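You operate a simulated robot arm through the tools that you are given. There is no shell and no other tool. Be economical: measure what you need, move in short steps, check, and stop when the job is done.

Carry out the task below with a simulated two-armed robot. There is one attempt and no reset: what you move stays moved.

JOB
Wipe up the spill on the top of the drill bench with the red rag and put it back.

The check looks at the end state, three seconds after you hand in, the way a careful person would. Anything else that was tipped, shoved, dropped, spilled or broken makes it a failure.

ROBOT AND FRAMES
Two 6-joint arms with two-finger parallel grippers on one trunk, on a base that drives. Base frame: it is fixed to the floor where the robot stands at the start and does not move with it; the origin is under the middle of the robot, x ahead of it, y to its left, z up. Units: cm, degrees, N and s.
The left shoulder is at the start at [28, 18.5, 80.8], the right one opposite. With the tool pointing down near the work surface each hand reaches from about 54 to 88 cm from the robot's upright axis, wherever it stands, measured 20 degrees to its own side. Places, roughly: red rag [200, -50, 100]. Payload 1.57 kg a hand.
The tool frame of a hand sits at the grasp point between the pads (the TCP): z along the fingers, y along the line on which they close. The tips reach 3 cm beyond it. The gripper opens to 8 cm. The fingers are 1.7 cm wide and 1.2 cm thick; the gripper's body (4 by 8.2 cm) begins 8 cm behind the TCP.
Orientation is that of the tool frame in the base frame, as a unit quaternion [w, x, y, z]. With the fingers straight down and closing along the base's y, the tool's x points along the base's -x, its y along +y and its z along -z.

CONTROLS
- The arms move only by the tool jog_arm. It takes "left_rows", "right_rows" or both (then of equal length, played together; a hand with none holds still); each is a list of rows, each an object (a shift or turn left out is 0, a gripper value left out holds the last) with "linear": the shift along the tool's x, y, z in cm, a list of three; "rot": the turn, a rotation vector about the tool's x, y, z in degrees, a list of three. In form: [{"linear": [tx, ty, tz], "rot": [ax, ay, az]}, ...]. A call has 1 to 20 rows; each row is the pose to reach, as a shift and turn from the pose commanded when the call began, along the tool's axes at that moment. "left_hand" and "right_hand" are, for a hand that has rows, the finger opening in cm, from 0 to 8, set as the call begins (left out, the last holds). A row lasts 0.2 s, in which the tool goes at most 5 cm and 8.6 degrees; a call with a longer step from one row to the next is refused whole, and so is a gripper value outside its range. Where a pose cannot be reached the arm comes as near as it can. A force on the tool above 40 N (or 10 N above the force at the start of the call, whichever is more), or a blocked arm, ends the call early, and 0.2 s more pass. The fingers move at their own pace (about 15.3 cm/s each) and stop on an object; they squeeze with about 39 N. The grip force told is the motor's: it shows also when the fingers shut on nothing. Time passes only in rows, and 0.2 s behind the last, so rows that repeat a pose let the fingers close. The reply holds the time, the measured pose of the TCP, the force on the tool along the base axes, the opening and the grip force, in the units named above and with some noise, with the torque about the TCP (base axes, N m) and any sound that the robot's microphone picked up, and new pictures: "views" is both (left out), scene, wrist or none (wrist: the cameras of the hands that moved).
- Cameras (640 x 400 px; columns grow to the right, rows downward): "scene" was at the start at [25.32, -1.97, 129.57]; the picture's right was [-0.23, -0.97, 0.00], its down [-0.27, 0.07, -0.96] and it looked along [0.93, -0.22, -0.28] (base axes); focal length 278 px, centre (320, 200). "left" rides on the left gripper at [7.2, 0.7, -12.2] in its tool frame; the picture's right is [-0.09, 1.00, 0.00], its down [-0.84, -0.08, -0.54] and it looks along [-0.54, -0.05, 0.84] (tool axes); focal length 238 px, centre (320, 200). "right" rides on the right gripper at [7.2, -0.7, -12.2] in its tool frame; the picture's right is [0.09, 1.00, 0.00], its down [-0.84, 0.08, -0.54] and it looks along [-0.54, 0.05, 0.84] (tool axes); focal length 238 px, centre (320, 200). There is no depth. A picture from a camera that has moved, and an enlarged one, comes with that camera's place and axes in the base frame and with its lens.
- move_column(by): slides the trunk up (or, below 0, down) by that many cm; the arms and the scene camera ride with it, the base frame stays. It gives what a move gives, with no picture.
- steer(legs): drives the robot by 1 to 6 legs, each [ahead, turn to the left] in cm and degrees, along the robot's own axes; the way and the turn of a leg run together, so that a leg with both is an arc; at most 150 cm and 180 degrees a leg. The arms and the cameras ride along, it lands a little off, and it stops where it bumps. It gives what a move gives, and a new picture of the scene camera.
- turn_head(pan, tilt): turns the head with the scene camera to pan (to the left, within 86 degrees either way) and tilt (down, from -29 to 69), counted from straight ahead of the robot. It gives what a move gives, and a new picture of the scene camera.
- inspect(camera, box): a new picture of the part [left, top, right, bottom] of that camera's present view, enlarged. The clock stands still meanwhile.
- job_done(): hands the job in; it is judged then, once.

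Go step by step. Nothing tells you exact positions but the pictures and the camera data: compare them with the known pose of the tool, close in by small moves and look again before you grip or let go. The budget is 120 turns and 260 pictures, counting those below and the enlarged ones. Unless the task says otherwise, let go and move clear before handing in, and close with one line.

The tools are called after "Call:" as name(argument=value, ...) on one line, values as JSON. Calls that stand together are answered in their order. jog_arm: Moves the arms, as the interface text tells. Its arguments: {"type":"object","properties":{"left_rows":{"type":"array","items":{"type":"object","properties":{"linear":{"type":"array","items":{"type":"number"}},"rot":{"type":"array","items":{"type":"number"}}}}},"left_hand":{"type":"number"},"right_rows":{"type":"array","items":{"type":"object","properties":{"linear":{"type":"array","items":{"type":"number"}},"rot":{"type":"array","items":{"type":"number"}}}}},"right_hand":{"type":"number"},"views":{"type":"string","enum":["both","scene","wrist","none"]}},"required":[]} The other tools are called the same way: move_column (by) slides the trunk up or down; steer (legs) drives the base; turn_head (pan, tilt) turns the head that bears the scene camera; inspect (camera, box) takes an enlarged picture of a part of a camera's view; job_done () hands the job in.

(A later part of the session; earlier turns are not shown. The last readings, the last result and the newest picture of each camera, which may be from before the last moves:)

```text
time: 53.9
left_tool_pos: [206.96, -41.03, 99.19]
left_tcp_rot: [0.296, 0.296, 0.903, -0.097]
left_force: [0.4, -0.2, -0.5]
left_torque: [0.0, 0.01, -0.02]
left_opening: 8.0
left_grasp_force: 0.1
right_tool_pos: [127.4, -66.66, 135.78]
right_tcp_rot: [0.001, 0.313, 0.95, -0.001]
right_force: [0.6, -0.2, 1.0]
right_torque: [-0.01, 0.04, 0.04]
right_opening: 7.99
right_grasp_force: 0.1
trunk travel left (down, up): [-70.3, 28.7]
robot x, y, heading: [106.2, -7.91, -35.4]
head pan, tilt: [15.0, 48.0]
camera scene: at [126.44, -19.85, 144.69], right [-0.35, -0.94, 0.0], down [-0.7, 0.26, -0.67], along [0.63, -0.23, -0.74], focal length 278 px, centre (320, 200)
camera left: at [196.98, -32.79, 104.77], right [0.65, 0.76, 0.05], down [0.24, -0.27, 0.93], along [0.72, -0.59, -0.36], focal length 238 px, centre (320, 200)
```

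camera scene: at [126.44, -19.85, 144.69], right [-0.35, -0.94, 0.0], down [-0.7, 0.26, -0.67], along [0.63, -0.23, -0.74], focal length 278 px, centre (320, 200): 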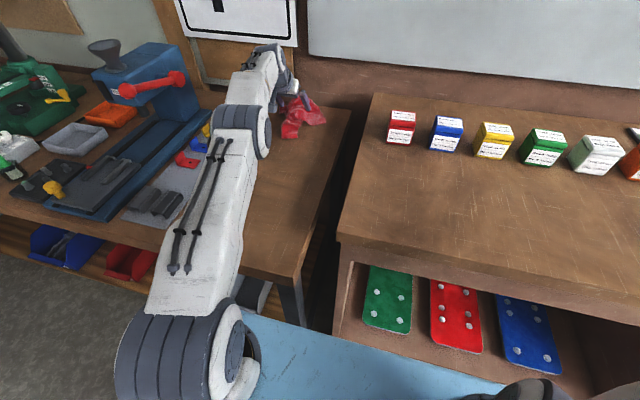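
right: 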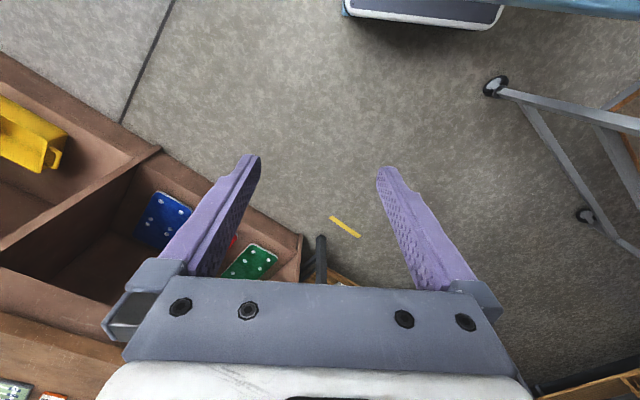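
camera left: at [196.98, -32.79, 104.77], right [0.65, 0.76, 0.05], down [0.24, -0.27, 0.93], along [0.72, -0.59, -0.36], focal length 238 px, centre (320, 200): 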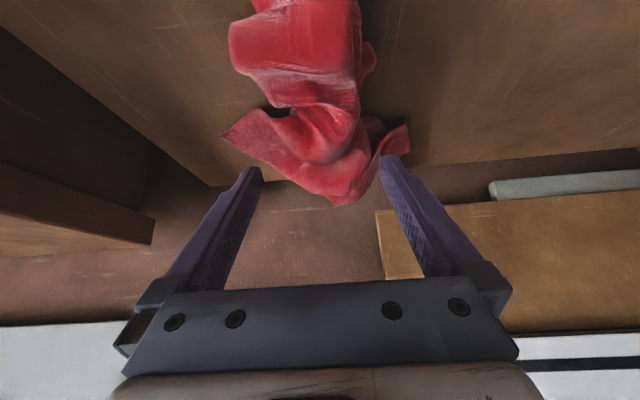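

Call:
jog_arm(left_rows=[{"linear": [1.2, 0, 1.6]}, {"linear": [2.4, 0, 3.2]}, {"linear": [2.9, 0, 4]}, {"linear": [2.9, 0, 4]}])

Call:
inspect(camera="scene", box=[180, 50, 340, 150])

```text
time: 54.9
left_tool_pos: [207.07, -41.02, 94.24]
left_tcp_rot: [0.294, 0.297, 0.903, -0.097]
left_force: [0.0, -0.4, 0.3]
left_torque: [0.02, 0.01, -0.04]
left_opening: 7.99
left_grasp_force: 0.1
right_tool_pos: [127.49, -66.6, 135.81]
right_tcp_rot: [0.0, 0.313, 0.95, 0.0]
right_force: [0.9, -0.2, 1.1]
right_torque: [0.01, 0.01, 0.0]
right_opening: 8.01
right_grasp_force: 0.1
trunk travel left (down, up): [-70.3, 28.7]
robot x, y, heading: [106.19, -8.4, -35.4]
head pan, tilt: [15.0, 48.0]
camera scene: at [126.43, -19.85, 144.69], right [-0.35, -0.94, 0.0], down [-0.7, 0.26, -0.67], along [0.63, -0.23, -0.74], focal length 278 px, centre (320, 200)
camera left: at [196.98, -32.74, 99.99], right [0.65, 0.76, 0.05], down [0.24, -0.27, 0.93], along [0.72, -0.59, -0.36], focal length 238 px, centre (320, 200)
```

scene: 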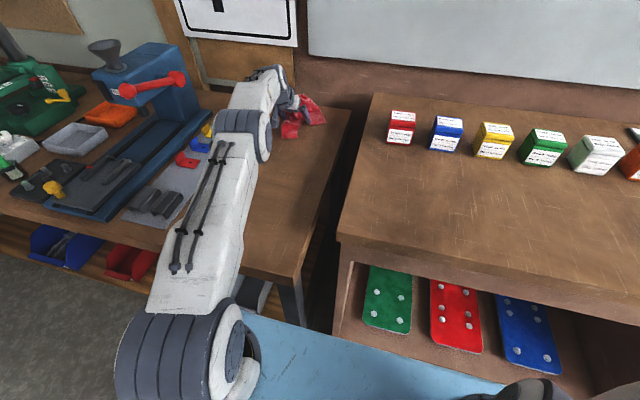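
left: 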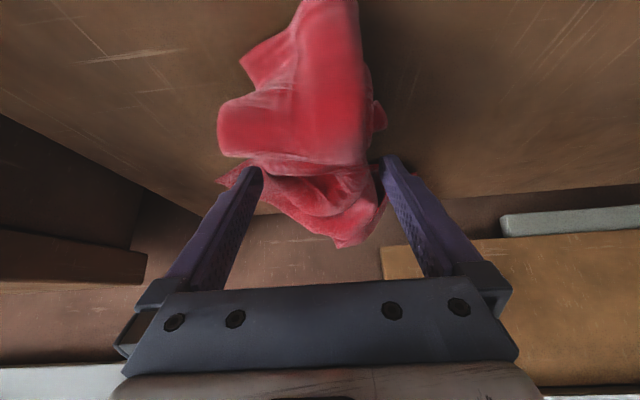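

```text
4.00 times, centred on (260, 100) of scene
camera zoom: at [126.43, -19.85, 144.69], right [-0.35, -0.94, 0.0], down [-0.7, 0.26, -0.67], along [0.63, -0.23, -0.74], focal length 1113 px, centre (560, 600)
```

zoom: 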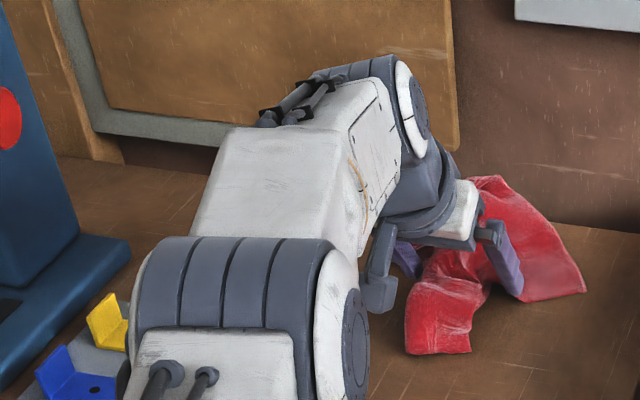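

Fingers straddle the rag's hump. I'll go about 0.8 cm lower and close.

Call:
jog_arm(left_rows=[{"linear": [0.5, 0, 0.65]}, {"linear": [0.5, 0, 0.65]}], views="none")

Call:
jog_arm(left_rows=[{"linear": [0, 0, 0]}, {"linear": [0, 0, 0]}, {"linear": [0, 0, 0]}, {"linear": [0, 0, 0]}], left_hand=0)

```text
time: 55.5
left_tool_pos: [207.14, -41.04, 93.56]
left_tcp_rot: [0.295, 0.297, 0.903, -0.097]
left_force: [-0.4, 0.4, 0.2]
left_torque: [-0.04, 0.01, -0.01]
left_opening: 7.99
left_grasp_force: 0.1
right_tool_pos: [127.42, -66.59, 135.8]
right_tcp_rot: [0.001, 0.313, 0.95, 0.0]
right_force: [0.0, -0.5, 0.2]
right_torque: [0.0, -0.01, 0.01]
right_opening: 8.02
right_grasp_force: 0.1
trunk travel left (down, up): [-70.3, 28.7]
robot x, y, heading: [105.65, -8.13, -35.5]
head pan, tilt: [15.0, 48.0]
```

```text
time: 56.5
left_tool_pos: [207.04, -40.93, 93.59]
left_tcp_rot: [0.294, 0.297, 0.903, -0.096]
left_force: [0.2, -0.1, 0.7]
left_torque: [0.0, -0.03, 0.01]
left_opening: 1.02
left_grasp_force: 28.6
right_tool_pos: [127.47, -66.69, 135.85]
right_tcp_rot: [0.0, 0.313, 0.95, -0.001]
right_force: [0.5, 0.7, 0.1]
right_torque: [-0.01, 0.0, -0.01]
right_opening: 7.98
right_grasp_force: 0.2
trunk travel left (down, up): [-70.3, 28.7]
robot x, y, heading: [105.96, -8.02, -35.5]
head pan, tilt: [15.0, 48.0]
camera scene: at [126.42, -19.85, 144.69], right [-0.35, -0.94, 0.0], down [-0.7, 0.26, -0.67], along [0.63, -0.23, -0.74], focal length 278 px, centre (320, 200)
camera left: at [196.96, -32.75, 99.19], right [0.65, 0.76, 0.05], down [0.24, -0.27, 0.93], along [0.72, -0.59, -0.36], focal length 238 px, centre (320, 200)
```

scene: 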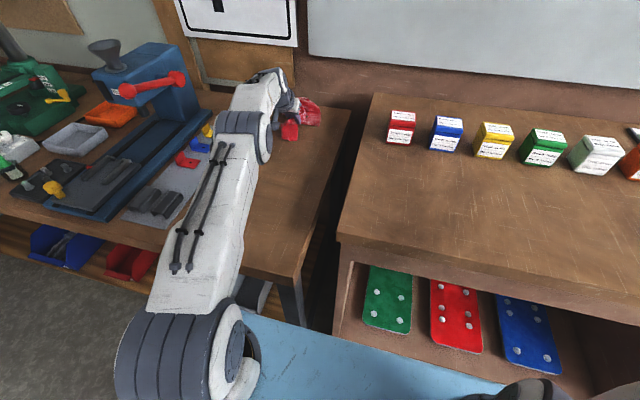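
left: 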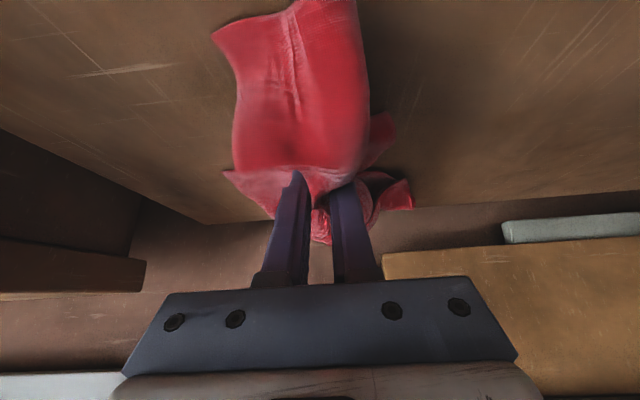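

Rag gripped (1 cm of cloth). I'll lift straight up 8 cm and look.

Call:
jog_arm(left_rows=[{"linear": [-1.6, 0, -2.2]}, {"linear": [-3.2, 0, -4.4]}, {"linear": [-4.7, 0, -6.5]}, {"linear": [-4.7, 0, -6.5]}])

```text
time: 57.5
left_tool_pos: [207.04, -40.84, 101.51]
left_tcp_rot: [0.295, 0.298, 0.903, -0.097]
left_force: [0.5, -0.8, 0.5]
left_torque: [0.02, 0.02, 0.02]
left_opening: 1.06
left_grasp_force: 28.5
right_tool_pos: [127.35, -66.68, 135.86]
right_tcp_rot: [0.0, 0.313, 0.95, -0.001]
right_force: [0.0, 0.1, -0.3]
right_torque: [-0.01, 0.01, 0.02]
right_opening: 8.0
right_grasp_force: 0.0
trunk travel left (down, up): [-70.3, 28.7]
robot x, y, heading: [105.83, -8.03, -35.3]
head pan, tilt: [15.0, 48.0]
camera scene: at [126.43, -19.85, 144.69], right [-0.35, -0.94, 0.0], down [-0.7, 0.26, -0.67], along [0.63, -0.23, -0.74], focal length 278 px, centre (320, 200)
camera left: at [196.94, -32.6, 107.12], right [0.65, 0.76, 0.05], down [0.24, -0.27, 0.93], along [0.72, -0.59, -0.36], focal length 238 px, centre (320, 200)
```

scene: 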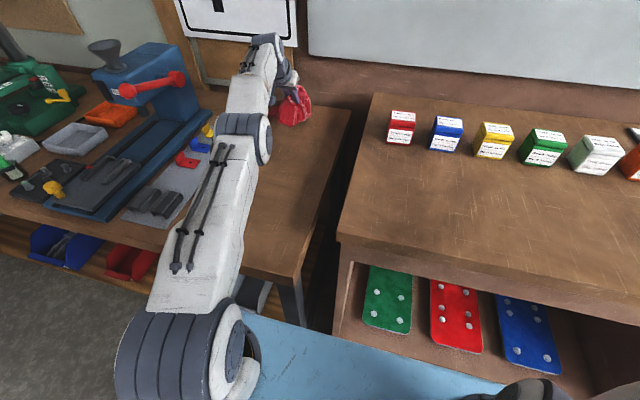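
left: 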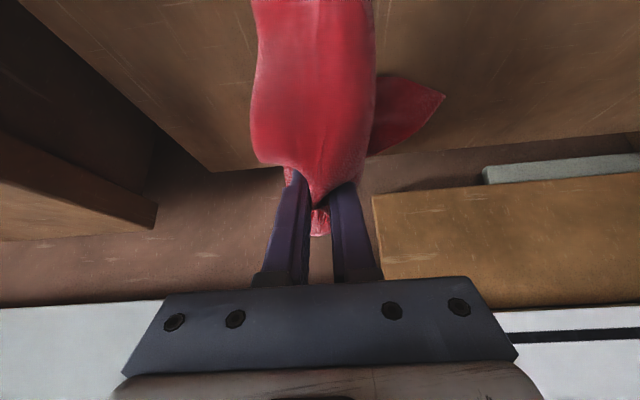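

Call:
jog_arm(left_rows=[{"linear": [2, 0, -4], "rot": [0, 4.9, 0]}, {"linear": [5, 0.5, -7], "rot": [0, 9.8, 0]}, {"linear": [8, 1.5, -10], "rot": [0, 14.7, 0]}, {"linear": [11, 2.5, -13], "rot": [0, 19.6, 0]}, {"linear": [14, 3.5, -16], "rot": [0, 24.5, 0]}, {"linear": [17, 4.5, -19], "rot": [0, 29.4, 0]}, {"linear": [20, 5, -21], "rot": [0, 34.3, 0]}, {"linear": [21, 5, -21], "rot": [0, 34.3, 0]}, {"linear": [21, 5, -21], "rot": [0, 34.3, 0]}])

Call:
inspect(camera="scene", box=[180, 60, 370, 180])

```text
time: 59.5
left_tool_pos: [193.23, -22.67, 117.01]
left_tcp_rot: [0.01, 0.312, 0.95, -0.005]
left_force: [-0.4, -0.7, -0.5]
left_torque: [0.01, -0.01, 0.03]
left_opening: 1.02
left_grasp_force: 28.5
left hand out of reach, approached as far as the arm can: row 1, 2, 3, 4, 5, 6, 7, 8, 9
right_tool_pos: [127.36, -66.54, 136.03]
right_tcp_rot: [0.0, 0.313, 0.95, 0.0]
right_force: [-0.6, -0.6, -0.7]
right_torque: [0.01, -0.02, -0.01]
right_opening: 8.01
right_grasp_force: 0.1
trunk travel left (down, up): [-70.3, 28.7]
robot x, y, heading: [105.89, -8.23, -35.4]
head pan, tilt: [15.0, 48.0]
camera scene: at [126.46, -19.86, 144.68], right [-0.35, -0.94, 0.0], down [-0.7, 0.26, -0.67], along [0.63, -0.23, -0.74], focal length 278 px, centre (320, 200)
camera left: at [187.59, -17.7, 129.13], right [0.67, 0.75, 0.0], down [0.62, -0.55, 0.56], along [0.42, -0.37, -0.83], focal length 238 px, centre (320, 200)
```

scene: 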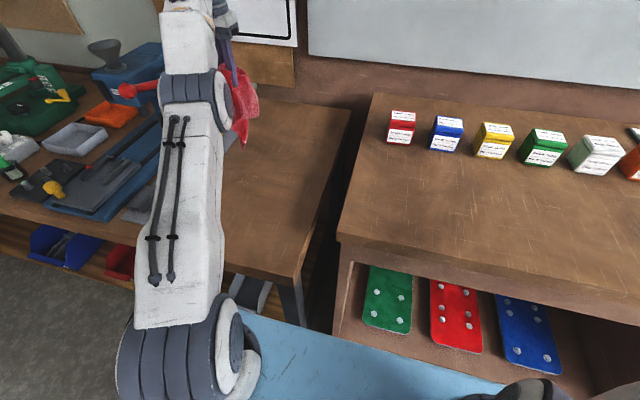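
left: 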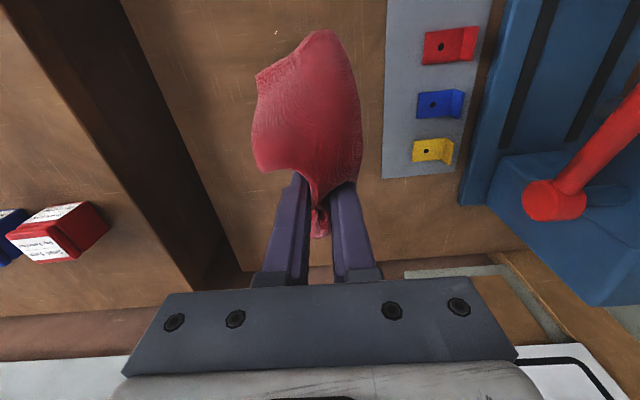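

```text
3.33 times, centred on (275, 120) of scene
camera zoom: at [126.46, -19.86, 144.68], right [-0.35, -0.94, 0.0], down [-0.7, 0.26, -0.67], along [0.63, -0.23, -0.74], focal length 927 px, centre (470, 467)
```

zoom: 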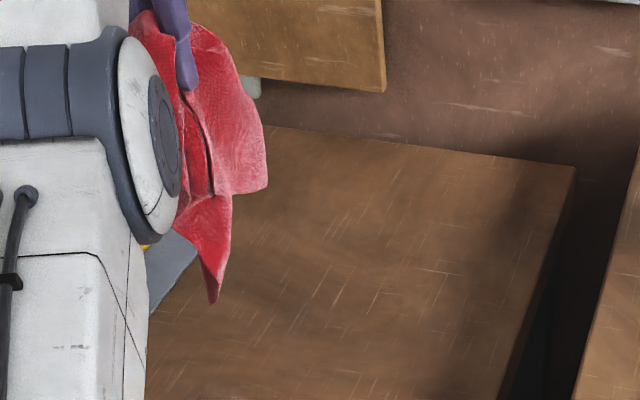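

Rag hangs about 12 cm below the grip. I'll move over the puddle and lower so the cloth meets the bench.

Call:
jog_arm(left_rows=[{"linear": [3.7, -1, 3]}, {"linear": [7.4, -2, 6]}, {"linear": [7.4, -2, 10.5]}, {"linear": [7.4, -2, 14.5]}, {"linear": [7.4, -2, 18]}, {"linear": [7.4, -2, 20]}, {"linear": [7.4, -2, 20]}])

```text
time: 61.1
left_tool_pos: [194.19, -21.28, 110.94]
left_tcp_rot: [-0.043, 0.312, 0.949, -0.011]
left_force: [1.3, 0.8, -0.9]
left_torque: [-0.03, 0.07, 0.0]
left_opening: 1.01
left_grasp_force: 28.2
left hand out of reach, approached as far as the arm can: row 1, 2, 3, 4, 5, 6, 7
right_tool_pos: [127.82, -66.51, 135.75]
right_tcp_rot: [-0.001, 0.312, 0.95, 0.0]
right_force: [1.8, 0.1, -0.5]
right_torque: [0.03, 0.14, 0.02]
right_opening: 7.99
right_grasp_force: 0.0
trunk travel left (down, up): [-70.3, 28.7]
robot x, y, heading: [105.59, -7.69, -35.3]
head pan, tilt: [15.0, 48.0]
camera scene: at [126.77, -19.84, 144.62], right [-0.35, -0.94, 0.0], down [-0.7, 0.26, -0.67], along [0.63, -0.23, -0.74], focal length 278 px, centre (320, 200)
camera left: at [189.86, -16.54, 123.56], right [0.66, 0.75, -0.05], down [0.67, -0.56, 0.48], along [0.33, -0.36, -0.88], focal length 238 px, centre (320, 200)
```

scene: 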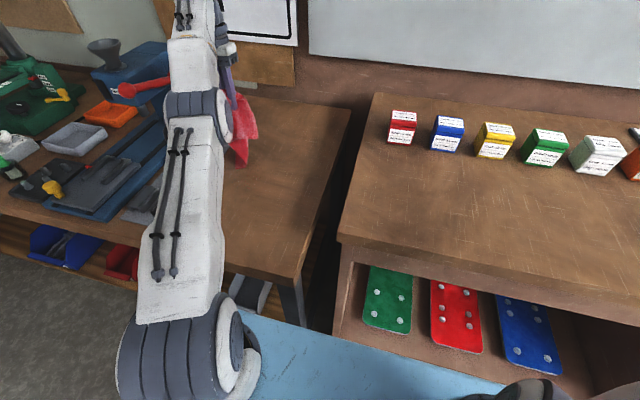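
left: 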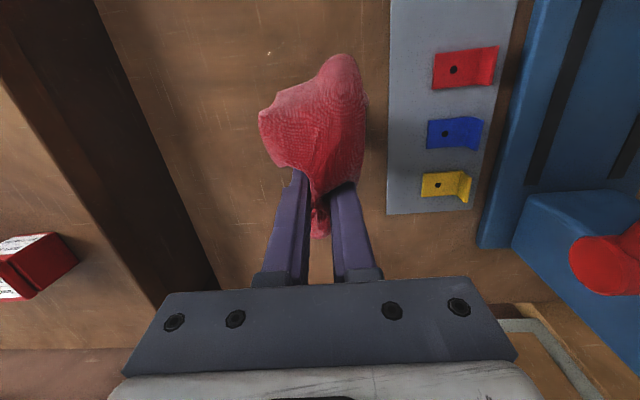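

The arm is stuck nearly straight (singular). I'll try a modest pull back toward the shoulder to get the elbow to bend.

Call:
jog_arm(left_rows=[{"linear": [2, 0, 0]}, {"linear": [4, 0, 0]}, {"linear": [6, 0, 0]}, {"linear": [8, 0, 0]}, {"linear": [8, 0, 0]}])

```text
time: 62.3
left_tool_pos: [187.75, -16.77, 112.08]
left_tcp_rot: [-0.041, 0.313, 0.949, -0.011]
left_force: [0.3, 0.3, 0.1]
left_torque: [0.01, -0.02, 0.02]
left_opening: 0.99
left_grasp_force: 28.5
left hand out of reach, approached as far as the arm can: row 1, 2
right_tool_pos: [127.42, -66.62, 135.84]
right_tcp_rot: [0.0, 0.313, 0.95, 0.0]
right_force: [-0.4, 0.6, 0.1]
right_torque: [0.01, 0.03, 0.02]
right_opening: 8.01
right_grasp_force: 0.1
trunk travel left (down, up): [-70.3, 28.7]
robot x, y, heading: [105.82, -8.07, -35.2]
head pan, tilt: [15.0, 48.0]
camera scene: at [126.44, -19.85, 144.69], right [-0.35, -0.94, 0.0], down [-0.7, 0.26, -0.67], along [0.63, -0.23, -0.74], focal length 278 px, centre (320, 200)
camera left: at [183.5, -12.08, 124.87], right [0.66, 0.75, -0.05], down [0.67, -0.56, 0.48], along [0.33, -0.36, -0.87], focal length 238 px, centre (320, 200)
```

scene: 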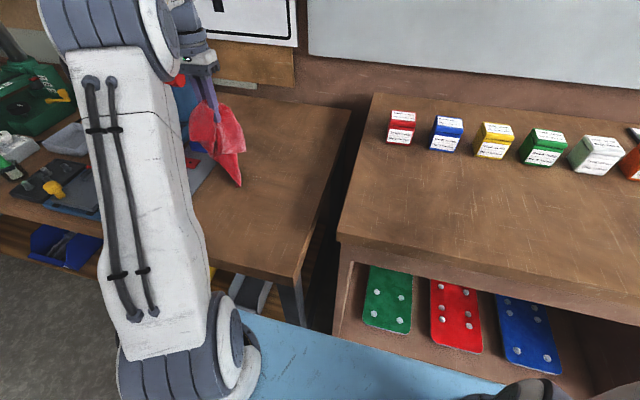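
left: 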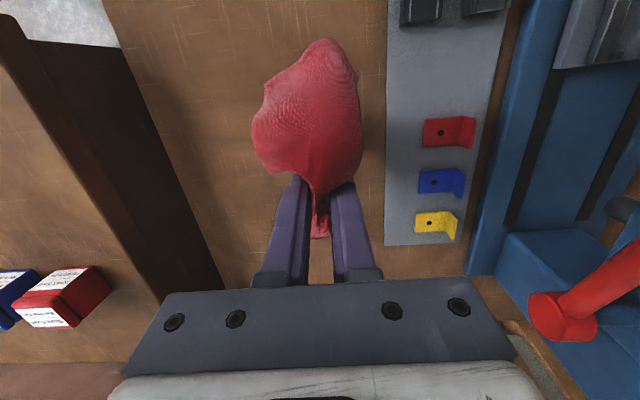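

The elbow is bent up again and the hand is beside the puddle. I'll shift 4 cm right over it and lower.

Call:
jog_arm(left_rows=[{"linear": [-0.3, -2, 3]}, {"linear": [-0.6, -3.9, 6]}, {"linear": [-0.6, -3.9, 10]}, {"linear": [-0.6, -3.9, 14]}, {"linear": [-0.6, -3.9, 15]}, {"linear": [-0.6, -3.9, 15]}])

Call:
inspect(camera="scene", box=[180, 60, 370, 180])

```text
time: 63.7
left_tool_pos: [184.81, -20.04, 97.72]
left_tcp_rot: [-0.042, 0.313, 0.949, -0.011]
left_force: [1.1, 0.4, 0.0]
left_torque: [0.04, 0.02, 0.03]
left_opening: 1.0
left_grasp_force: 27.8
right_tool_pos: [127.42, -66.66, 135.88]
right_tcp_rot: [0.0, 0.314, 0.95, -0.001]
right_force: [-0.7, 0.7, -0.5]
right_torque: [0.0, -0.02, -0.01]
right_opening: 8.0
right_grasp_force: 0.0
trunk travel left (down, up): [-70.3, 28.7]
robot x, y, heading: [105.62, -7.78, -35.4]
head pan, tilt: [15.0, 48.0]
camera scene: at [126.43, -19.85, 144.69], right [-0.35, -0.94, 0.0], down [-0.7, 0.26, -0.67], along [0.63, -0.23, -0.74], focal length 278 px, centre (320, 200)
camera left: at [180.45, -15.37, 110.33], right [0.66, 0.75, -0.05], down [0.67, -0.56, 0.48], along [0.33, -0.36, -0.87], focal length 238 px, centre (320, 200)
```

scene: 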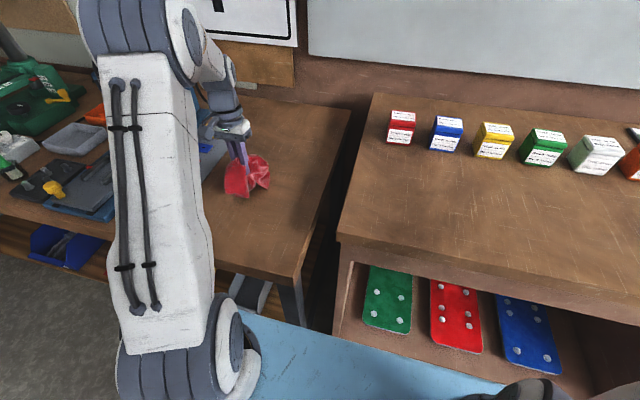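
left: 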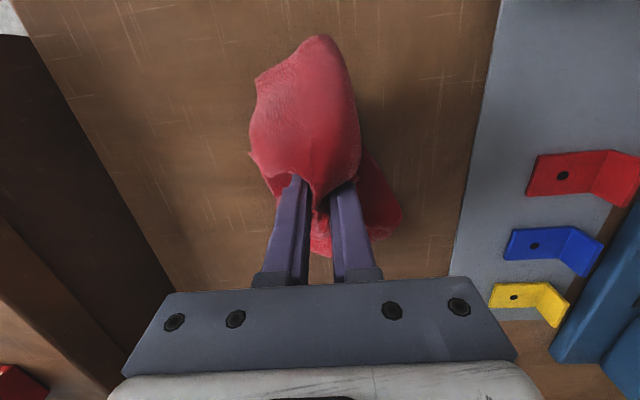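

```text
3.33 times, centred on (275, 120) of scene
camera zoom: at [126.43, -19.85, 144.69], right [-0.35, -0.94, 0.0], down [-0.7, 0.26, -0.67], along [0.63, -0.23, -0.74], focal length 927 px, centre (470, 467)
```

zoom: 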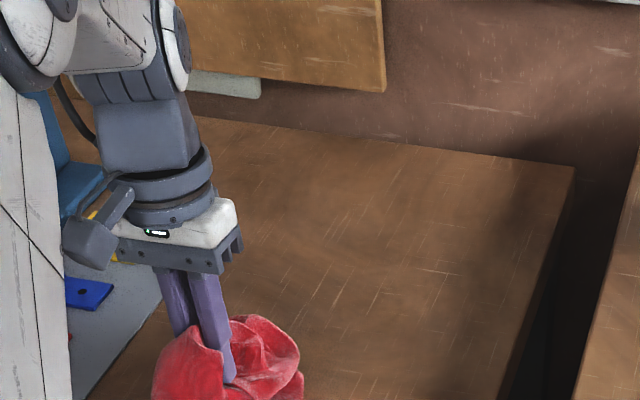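

Cloth rests on the bench over the puddle. I'll press gently lower.

Call:
jog_arm(left_rows=[{"linear": [0, 0, 1.2]}, {"linear": [0, 0, 2.4]}, {"linear": [0, 0, 3.4]}, {"linear": [0, 0, 3.8]}, {"linear": [0, 0, 3.8]}], views="wrist")

```text
time: 64.9
left_tool_pos: [184.54, -20.13, 94.02]
left_tcp_rot: [-0.041, 0.312, 0.949, -0.011]
left_force: [0.2, -0.2, 5.7]
left_torque: [-0.05, -0.06, -0.01]
left_opening: 0.64
left_grasp_force: 26.4
right_tool_pos: [127.3, -66.62, 135.86]
right_tcp_rot: [0.001, 0.314, 0.949, -0.001]
right_force: [0.1, 0.1, 0.5]
right_torque: [-0.01, -0.02, -0.04]
right_opening: 8.01
right_grasp_force: 0.1
trunk travel left (down, up): [-70.3, 28.7]
robot x, y, heading: [105.54, -7.74, -35.5]
head pan, tilt: [15.0, 48.0]
camera left: at [180.21, -15.35, 106.65], right [0.66, 0.75, -0.05], down [0.67, -0.56, 0.48], along [0.33, -0.36, -0.87], focal length 238 px, centre (320, 200)
```

left: 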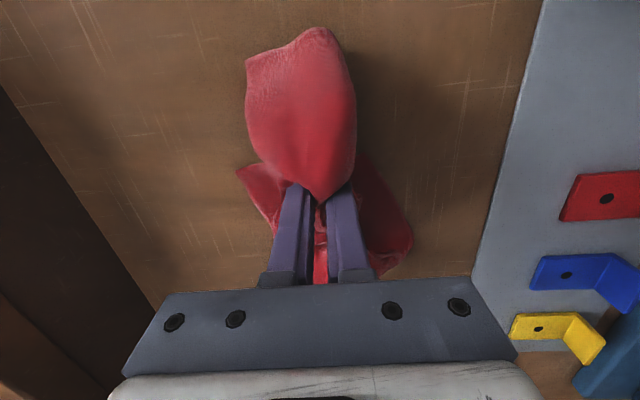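

Contact with 5.7 N. Now I'll wipe in strokes over the puddle at this height.

Call:
jog_arm(left_rows=[{"linear": [1.5, 0, 0]}, {"linear": [3, -1.5, 0]}, {"linear": [3, -4, 0]}, {"linear": [0, -4.5, 0]}, {"linear": [-3, -4.5, 0]}, {"linear": [-6, -4.5, 0]}, {"linear": [-7, -2.5, 0]}, {"linear": [-4, -2, 0]}, {"linear": [-1, -2, 0]}, {"linear": [2, -2, 0]}, {"linear": [3.5, 0.5, 0]}, {"linear": [0.5, 1, 0]}, {"linear": [-2.5, 1, 0]}, {"linear": [-5.5, 1, 0]}, {"linear": [-7, 3, 0]}, {"linear": [-4, 4, 0]}, {"linear": [-1, 4, 0]}, {"linear": [2, 4, 0]}, {"linear": [3.5, 3, 0]}, {"linear": [3.5, 0, 0]}])

```text
time: 69.1
left_tool_pos: [181.81, -17.85, 94.25]
left_tcp_rot: [-0.041, 0.312, 0.949, -0.012]
left_force: [1.0, 0.0, 1.4]
left_torque: [-0.01, 0.01, 0.02]
left_opening: 0.52
left_grasp_force: 25.4
right_tool_pos: [127.32, -66.64, 135.85]
right_tcp_rot: [0.0, 0.313, 0.95, -0.001]
right_force: [0.2, -0.1, -0.6]
right_torque: [-0.01, 0.02, -0.03]
right_opening: 8.02
right_grasp_force: 0.0
trunk travel left (down, up): [-70.3, 28.7]
robot x, y, heading: [106.01, -7.76, -35.5]
head pan, tilt: [15.0, 48.0]
camera scene: at [126.43, -19.82, 144.69], right [-0.35, -0.94, 0.0], down [-0.7, 0.26, -0.67], along [0.63, -0.23, -0.74], focal length 278 px, centre (320, 200)
camera left: at [177.55, -13.09, 106.84], right [0.66, 0.75, -0.05], down [0.67, -0.56, 0.48], along [0.33, -0.36, -0.87], focal length 238 px, centre (320, 200)
```

scene: 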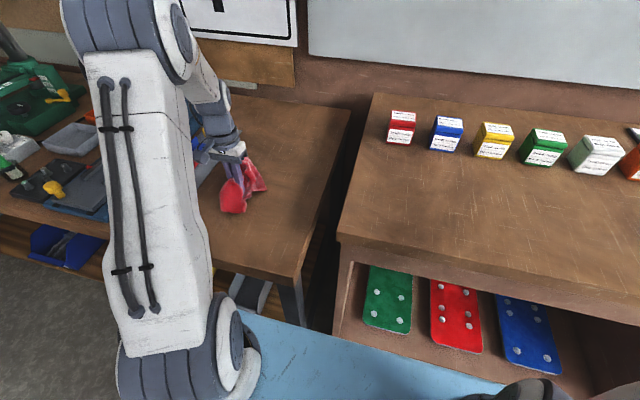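
left: 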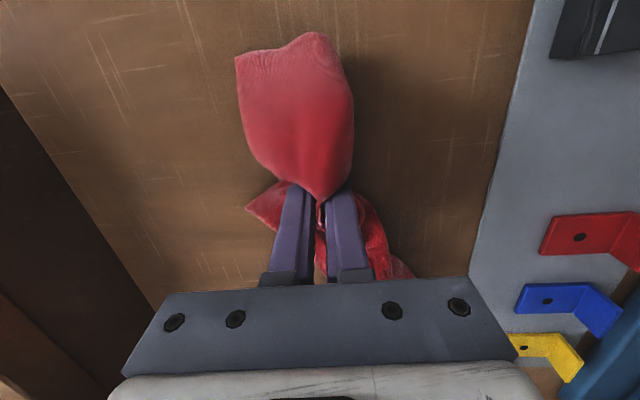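

I'll lift and shift aside to inspect the wiped area.

Call:
jog_arm(left_rows=[{"linear": [0, 0, -4]}, {"linear": [0, 0, -8.5]}, {"linear": [0, -2, -13]}, {"linear": [-3, -5, -16]}, {"linear": [-6, -8, -18]}, {"linear": [-8, -10, -20]}, {"linear": [-8, -10, -20]}])

Call:
inspect(camera="left", box=[330, 0, 490, 100])

Call:
inspect(camera="scene", box=[200, 100, 360, 200])

```text
refused: row 4 steps farther than a row can; nothing moved
```

```text
4.00 times, centred on (410, 50) of left
camera zoom: at [177.55, -13.09, 106.84], right [0.66, 0.75, -0.05], down [0.67, -0.56, 0.48], along [0.33, -0.36, -0.87], focal length 953 px, centre (-40, 800)
```

zoom: 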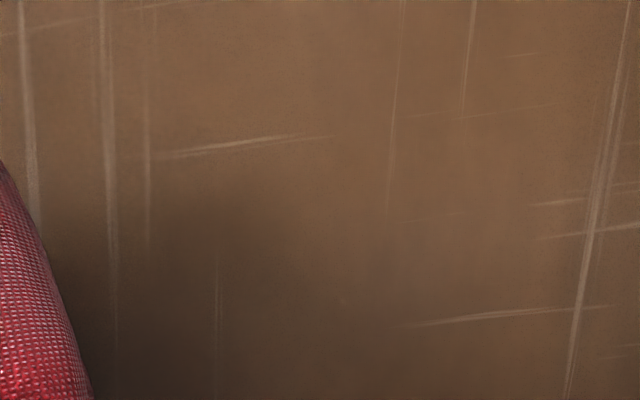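

```text
4.00 times, centred on (280, 150) of scene
camera zoom: at [126.43, -19.82, 144.69], right [-0.35, -0.94, 0.0], down [-0.7, 0.26, -0.67], along [0.63, -0.23, -0.74], focal length 1113 px, centre (480, 400)
```

zoom: 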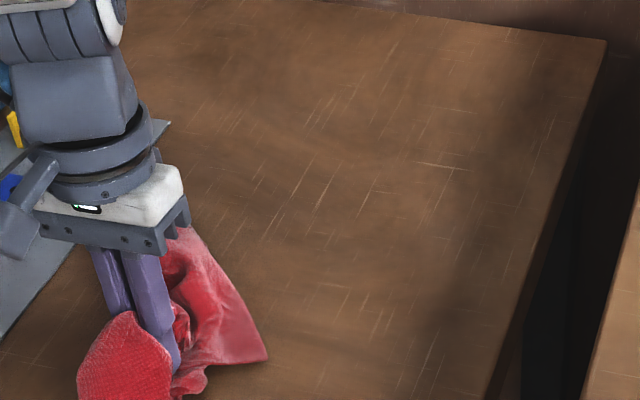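

Call:
jog_arm(left_rows=[{"linear": [0, 0, -4]}, {"linear": [0, 0, -8.5]}, {"linear": [0, -2, -12.5]}, {"linear": [-2, -4, -16]}, {"linear": [-5, -6, -18]}, {"linear": [-8, -8, -20]}, {"linear": [-10, -10, -20]}, {"linear": [-10, -10, -20]}])

Call:
inspect(camera="left", box=[300, 0, 500, 125])

Call:
inspect(camera="scene", box=[180, 100, 360, 212])

```text
time: 70.9
left_tool_pos: [185.6, -32.23, 113.93]
left_tcp_rot: [-0.042, 0.313, 0.949, -0.01]
left_force: [0.0, 0.0, -0.2]
left_torque: [0.0, -0.03, 0.03]
left_opening: 0.52
left_grasp_force: 25.3
right_tool_pos: [127.38, -66.61, 135.87]
right_tcp_rot: [0.001, 0.313, 0.95, -0.001]
right_force: [-0.6, -0.6, -0.9]
right_torque: [0.0, 0.0, 0.03]
right_opening: 8.03
right_grasp_force: 0.0
trunk travel left (down, up): [-70.3, 28.7]
robot x, y, heading: [105.82, -7.82, -35.4]
head pan, tilt: [15.0, 48.0]
camera scene: at [126.43, -19.87, 144.69], right [-0.35, -0.94, 0.0], down [-0.7, 0.26, -0.67], along [0.63, -0.23, -0.74], focal length 278 px, centre (320, 200)
camera left: at [181.34, -27.59, 126.63], right [0.66, 0.75, -0.05], down [0.67, -0.56, 0.48], along [0.33, -0.36, -0.87], focal length 238 px, centre (320, 200)
```

scene: 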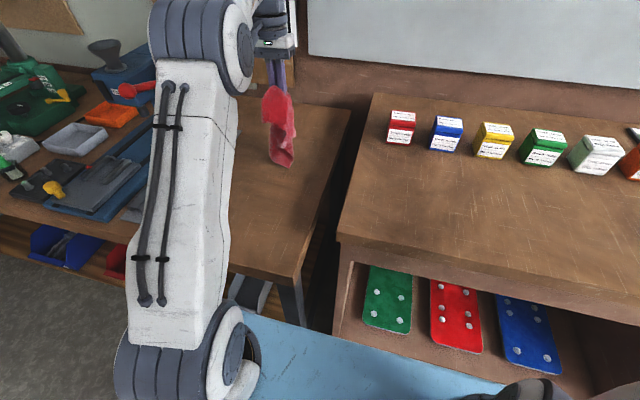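
left: 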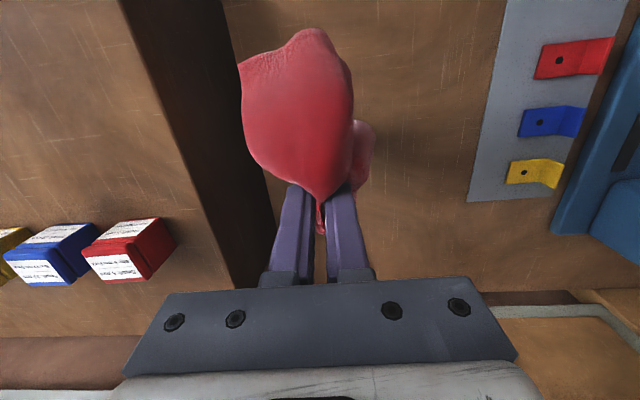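

```text
3.20 times, centred on (400, 62) of left
camera zoom: at [181.34, -27.59, 126.63], right [0.66, 0.75, -0.05], down [0.67, -0.56, 0.48], along [0.33, -0.36, -0.87], focal length 763 px, centre (64, 640)
```

zoom: 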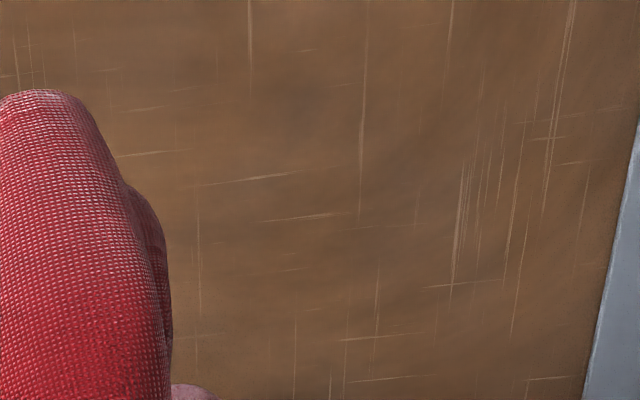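

```text
3.56 times, centred on (270, 156) of scene
camera zoom: at [126.43, -19.87, 144.69], right [-0.35, -0.94, 0.0], down [-0.7, 0.26, -0.67], along [0.63, -0.23, -0.74], focal length 989 px, centre (498, 356)
```

zoom: 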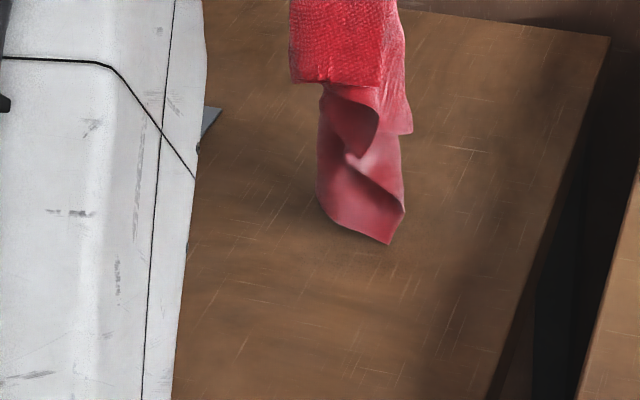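

The puddle's rim and sparkles are gone. One finer look at the area to be sure.

Call:
inspect(camera="left", box=[350, 0, 450, 62])

Call:
inspect(camera="left", box=[350, 55, 480, 136])

```text
6.40 times, centred on (400, 31) of left
camera zoom: at [181.34, -27.59, 126.63], right [0.66, 0.75, -0.05], down [0.67, -0.56, 0.48], along [0.33, -0.36, -0.87], focal length 1525 px, centre (-192, 1282)
```

zoom: 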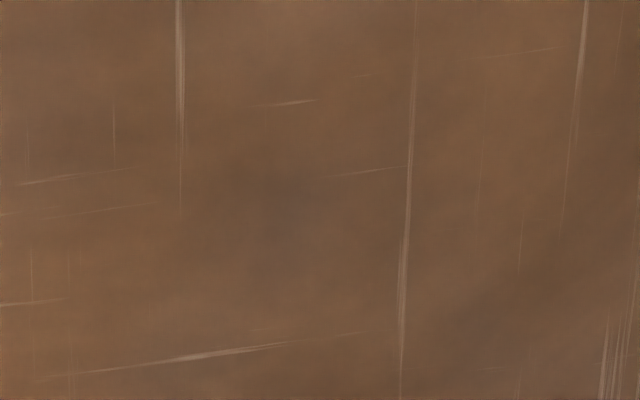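

```text
4.92 times, centred on (415, 96) of left
camera zoom: at [181.34, -27.59, 126.63], right [0.66, 0.75, -0.05], down [0.67, -0.56, 0.48], along [0.33, -0.36, -0.87], focal length 1173 px, centre (-148, 714)
```

zoom: 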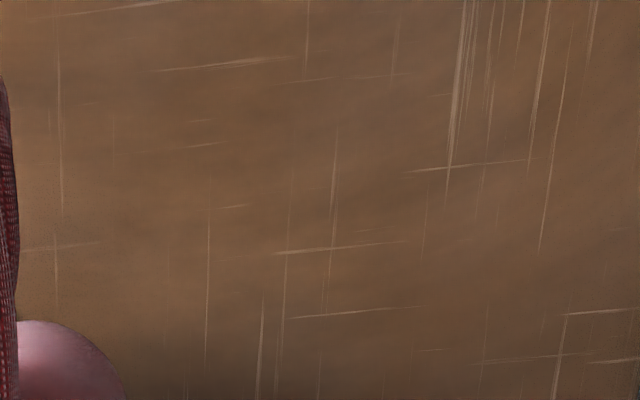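

The bench is clean there. Now I'll carry the rag back above its original spot with the forward tilt.

Call:
jog_arm(left_rows=[{"linear": [-2.8, 0.6, 0], "rot": [0, -6, 0]}, {"linear": [-5.6, 1.3, 0], "rot": [0, -12, 0]}, {"linear": [-8.5, 2, 0], "rot": [0, -18, 0]}, {"linear": [-11.5, 2.6, 0], "rot": [0, -24, 0]}, {"linear": [-14.5, 3.3, 0], "rot": [0, -30, 0]}, {"linear": [-17.5, 4, 0.5], "rot": [0, -36, 0]}, {"linear": [-20, 4.6, 1], "rot": [0, -41, 0]}, {"linear": [-22.2, 5.2, 2], "rot": [0, -41, 0]}, {"linear": [-22.2, 5.2, 2], "rot": [0, -41, 0]}])

```text
time: 72.9
left_tool_pos: [205.22, -40.4, 109.76]
left_tcp_rot: [0.293, 0.288, 0.904, -0.119]
left_force: [0.4, 0.6, 0.0]
left_torque: [-0.01, 0.03, 0.02]
left_opening: 0.51
left_grasp_force: 25.8
left hand out of reach, approached as far as the arm can: row 8, 9
right_tool_pos: [127.39, -66.66, 135.86]
right_tcp_rot: [0.001, 0.313, 0.95, 0.0]
right_force: [0.3, -0.7, 0.7]
right_torque: [0.01, 0.02, -0.02]
right_opening: 8.0
right_grasp_force: 0.1
trunk travel left (down, up): [-70.3, 28.7]
robot x, y, heading: [105.57, -8.09, -35.5]
head pan, tilt: [15.0, 48.0]
camera scene: at [126.43, -19.85, 144.69], right [-0.35, -0.94, 0.0], down [-0.7, 0.26, -0.67], along [0.63, -0.23, -0.74], focal length 278 px, centre (320, 200)
camera left: at [195.33, -32.04, 115.21], right [0.65, 0.76, 0.01], down [0.26, -0.23, 0.94], along [0.71, -0.61, -0.35], focal length 238 px, centre (320, 200)
```

scene: 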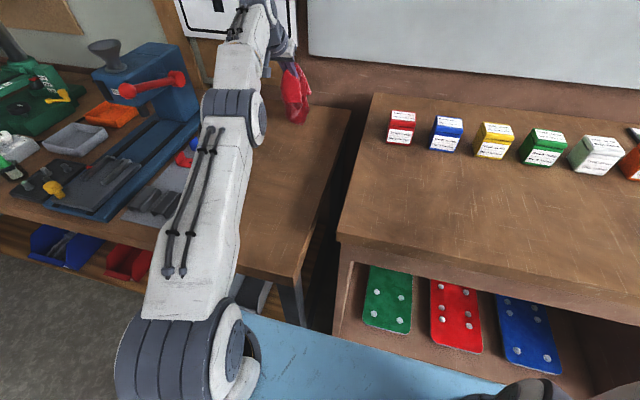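
left: 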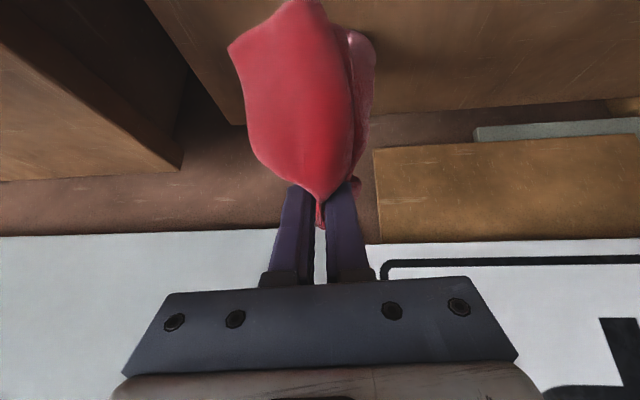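

Call:
jog_arm(left_rows=[{"linear": [2.2, 0, 3.3]}, {"linear": [4.4, 0, 6.6]}, {"linear": [5.6, 0, 9.4]}, {"linear": [6.8, 0, 11.8]}, {"linear": [7.2, 0, 12.4]}, {"linear": [7.2, 0, 12.4]}])

Call:
inspect(camera="scene", box=[220, 60, 380, 160])

```text
time: 74.3
left_tool_pos: [206.21, -42.14, 95.46]
left_tcp_rot: [0.293, 0.289, 0.904, -0.119]
left_force: [0.1, -0.8, -0.1]
left_torque: [0.02, -0.01, 0.03]
left_opening: 0.57
left_grasp_force: 25.4
right_tool_pos: [127.52, -66.63, 135.81]
right_tcp_rot: [0.0, 0.313, 0.95, 0.0]
right_force: [0.0, -0.5, 0.0]
right_torque: [0.0, 0.01, 0.0]
right_opening: 8.0
right_grasp_force: 0.1
trunk travel left (down, up): [-70.3, 28.7]
robot x, y, heading: [106.24, -8.17, -35.6]
head pan, tilt: [15.0, 48.0]
camera scene: at [126.43, -19.85, 144.69], right [-0.35, -0.94, 0.0], down [-0.7, 0.26, -0.67], along [0.63, -0.23, -0.74], focal length 278 px, centre (320, 200)
camera left: at [196.24, -33.61, 100.9], right [0.65, 0.76, 0.01], down [0.26, -0.23, 0.94], along [0.71, -0.61, -0.35], focal length 238 px, centre (320, 200)
```

scene: 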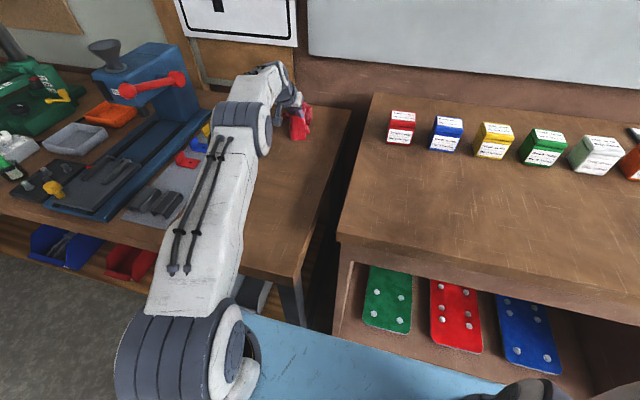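
left: 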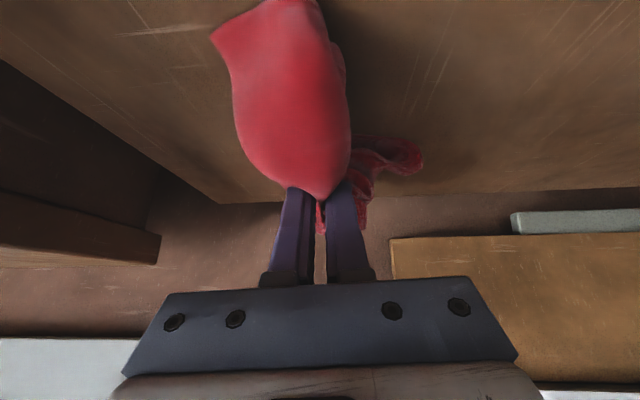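

```text
4.00 times, centred on (300, 110) of scene
camera zoom: at [126.43, -19.85, 144.69], right [-0.35, -0.94, 0.0], down [-0.7, 0.26, -0.67], along [0.63, -0.23, -0.74], focal length 1113 px, centre (400, 560)
```

zoom: 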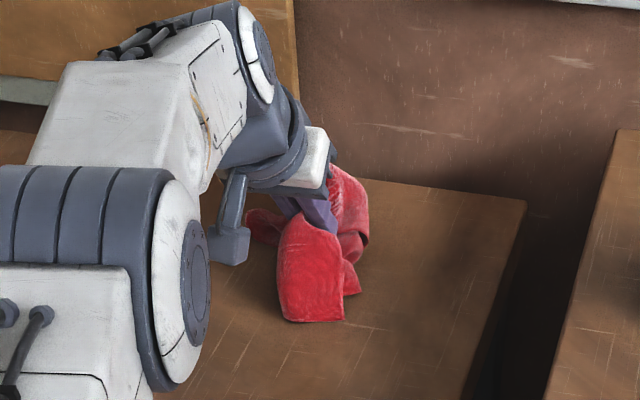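

The rag lies over its original spot. I'll lower 1 cm and release.

Call:
jog_arm(left_rows=[{"linear": [0.5, 0, 0.7]}, {"linear": [0.7, 0, 1]}, {"linear": [0.7, 0, 1]}], views="none")

Call:
jog_arm(left_rows=[{"linear": [0, 0, 0]}, {"linear": [0, 0, 0]}, {"linear": [0, 0, 0]}, {"linear": [0, 0, 0]}], left_hand=5)

```text
time: 75.1
left_tool_pos: [206.29, -42.14, 94.23]
left_tcp_rot: [0.293, 0.289, 0.904, -0.118]
left_force: [-0.3, -1.4, 1.0]
left_torque: [-0.01, -0.01, 0.01]
left_opening: 0.56
left_grasp_force: 25.5
right_tool_pos: [127.45, -66.54, 135.95]
right_tcp_rot: [0.0, 0.313, 0.95, 0.0]
right_force: [0.2, 0.6, 0.3]
right_torque: [0.0, 0.0, -0.01]
right_opening: 8.0
right_grasp_force: 0.0
trunk travel left (down, up): [-70.3, 28.7]
robot x, y, heading: [105.7, -8.08, -35.8]
head pan, tilt: [15.0, 48.0]
```

```text
time: 76.1
left_tool_pos: [206.25, -42.11, 94.26]
left_tcp_rot: [0.293, 0.289, 0.904, -0.12]
left_force: [-0.5, 0.1, 0.7]
left_torque: [0.0, -0.02, -0.04]
left_opening: 5.01
left_grasp_force: 0.0
right_tool_pos: [127.44, -66.68, 135.99]
right_tcp_rot: [0.001, 0.313, 0.95, -0.001]
right_force: [-0.7, -0.7, -0.5]
right_torque: [0.02, -0.01, 0.02]
right_opening: 8.0
right_grasp_force: 0.0
trunk travel left (down, up): [-70.3, 28.7]
robot x, y, heading: [106.18, -8.09, -35.4]
head pan, tilt: [15.0, 48.0]
camera scene: at [126.42, -19.85, 144.69], right [-0.35, -0.94, 0.0], down [-0.7, 0.26, -0.67], along [0.63, -0.23, -0.74], focal length 278 px, centre (320, 200)
camera left: at [196.29, -33.68, 99.72], right [0.65, 0.76, 0.01], down [0.26, -0.23, 0.94], along [0.71, -0.61, -0.35], focal length 238 px, centre (320, 200)
```

scene: 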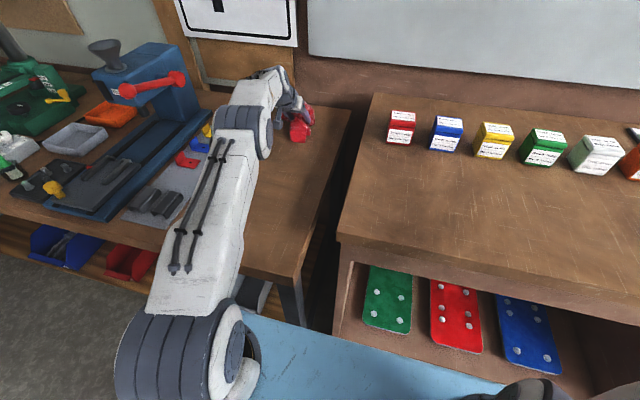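
left: 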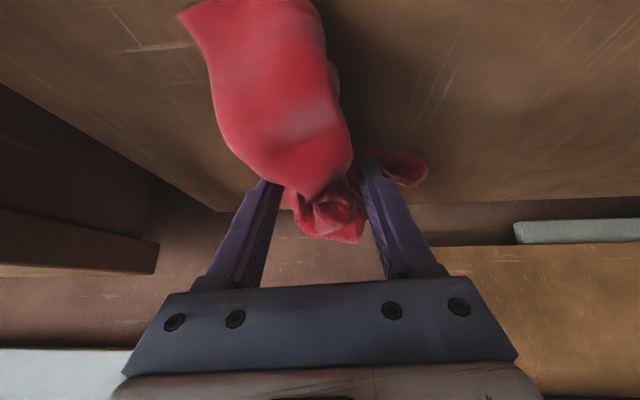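

Released. I'll rise straight up slowly, then retract.

Call:
jog_arm(left_rows=[{"linear": [-1.2, 0, -1.6]}, {"linear": [-2.4, 0, -3.2]}, {"linear": [-4.2, 0, -5.6]}, {"linear": [-6, 0, -8]}, {"linear": [-7, 0, -9.5]}, {"linear": [-7, 0, -9.5]}])

```text
time: 77.5
left_tool_pos: [205.82, -41.46, 105.82]
left_tcp_rot: [0.293, 0.29, 0.903, -0.12]
left_force: [0.4, 0.5, 0.5]
left_torque: [0.02, 0.05, -0.01]
left_opening: 5.03
left_grasp_force: 0.1
left hand out of reach, approached as far as the arm can: row 4, 5, 6
right_tool_pos: [127.42, -66.6, 135.95]
right_tcp_rot: [0.001, 0.313, 0.95, -0.001]
right_force: [1.0, -0.9, 0.7]
right_torque: [-0.05, -0.03, -0.01]
right_opening: 8.01
right_grasp_force: 0.1
trunk travel left (down, up): [-70.3, 28.7]
robot x, y, heading: [105.89, -7.87, -35.3]
head pan, tilt: [15.0, 48.0]
camera scene: at [126.39, -19.84, 144.7], right [-0.35, -0.94, 0.0], down [-0.7, 0.26, -0.67], along [0.63, -0.23, -0.74], focal length 278 px, centre (320, 200)
camera left: at [195.85, -32.95, 111.3], right [0.65, 0.76, 0.01], down [0.26, -0.23, 0.94], along [0.71, -0.61, -0.35], focal length 238 px, centre (320, 200)
```

scene: 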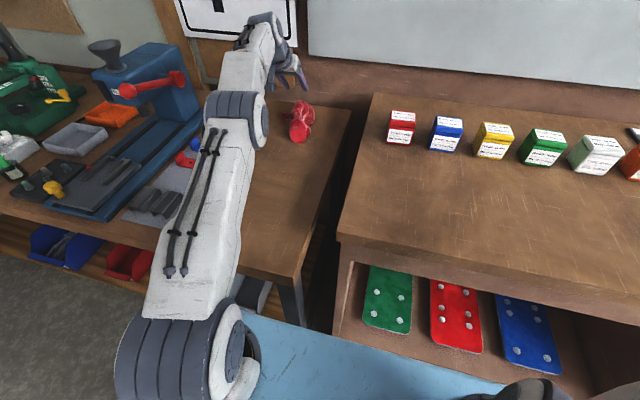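
left: 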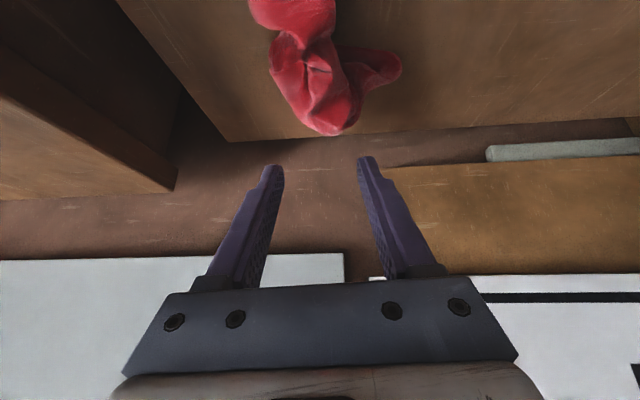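

The rag sits back in place and the hand is free. I'll raise the trunk for clearance and pull the arm back toward the shoulder.

Call:
move_column(by=15)

Call:
jog_arm(left_rows=[{"linear": [1.6, 0, -1.2]}, {"linear": [3.2, 0, -2.4]}, {"linear": [4.8, 0, -3.6]}, {"linear": [6.4, 0, -4.8]}, {"linear": [9, 0, -7]}, {"linear": [12, 0, -9]}, {"linear": [15, 0, -11.5]}, {"linear": [18, 0, -14]}, {"linear": [20, 0, -16]}])

```text
time: 79.2
left_tool_pos: [205.85, -41.48, 120.93]
left_tcp_rot: [0.292, 0.289, 0.904, -0.119]
left_force: [0.1, -0.8, 0.0]
left_torque: [-0.03, 0.0, -0.02]
left_opening: 5.03
left_grasp_force: 0.2
right_tool_pos: [127.44, -66.56, 150.91]
right_tcp_rot: [0.001, 0.313, 0.95, -0.001]
right_force: [-0.1, 0.0, -1.2]
right_torque: [-0.02, -0.05, -0.02]
right_opening: 8.0
right_grasp_force: 0.0
trunk travel left (down, up): [-85.3, 13.7]
robot x, y, heading: [105.67, -7.91, -35.4]
head pan, tilt: [15.0, 48.0]
```

```text
time: 81.2
left_tool_pos: [185.32, -26.1, 121.65]
left_tcp_rot: [0.293, 0.29, 0.903, -0.119]
left_force: [-0.1, -0.5, 0.9]
left_torque: [0.02, 0.0, 0.02]
left_opening: 5.0
left_grasp_force: 0.0
right_tool_pos: [127.45, -66.64, 150.84]
right_tcp_rot: [0.0, 0.313, 0.95, -0.001]
right_force: [0.4, -0.3, 0.9]
right_torque: [0.0, 0.01, -0.03]
right_opening: 8.0
right_grasp_force: 0.0
trunk travel left (down, up): [-85.3, 13.7]
robot x, y, heading: [105.76, -8.16, -35.5]
head pan, tilt: [15.0, 48.0]
camera scene: at [126.43, -19.85, 159.7], right [-0.35, -0.94, 0.0], down [-0.7, 0.26, -0.67], along [0.63, -0.23, -0.74], focal length 278 px, centre (320, 200)
camera left: at [175.28, -17.62, 127.0], right [0.65, 0.76, 0.01], down [0.26, -0.23, 0.94], along [0.71, -0.61, -0.35], focal length 238 px, centre (320, 200)
```

scene: 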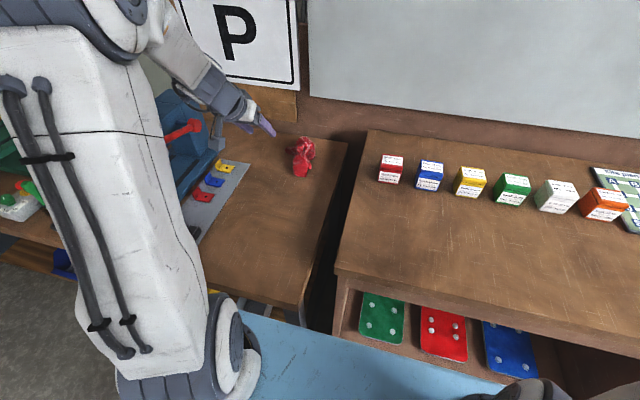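
left: 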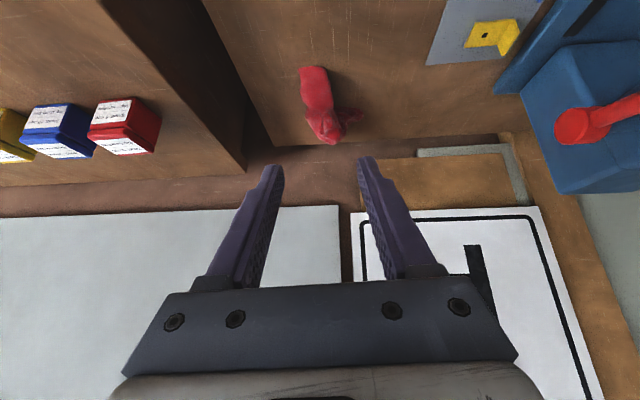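

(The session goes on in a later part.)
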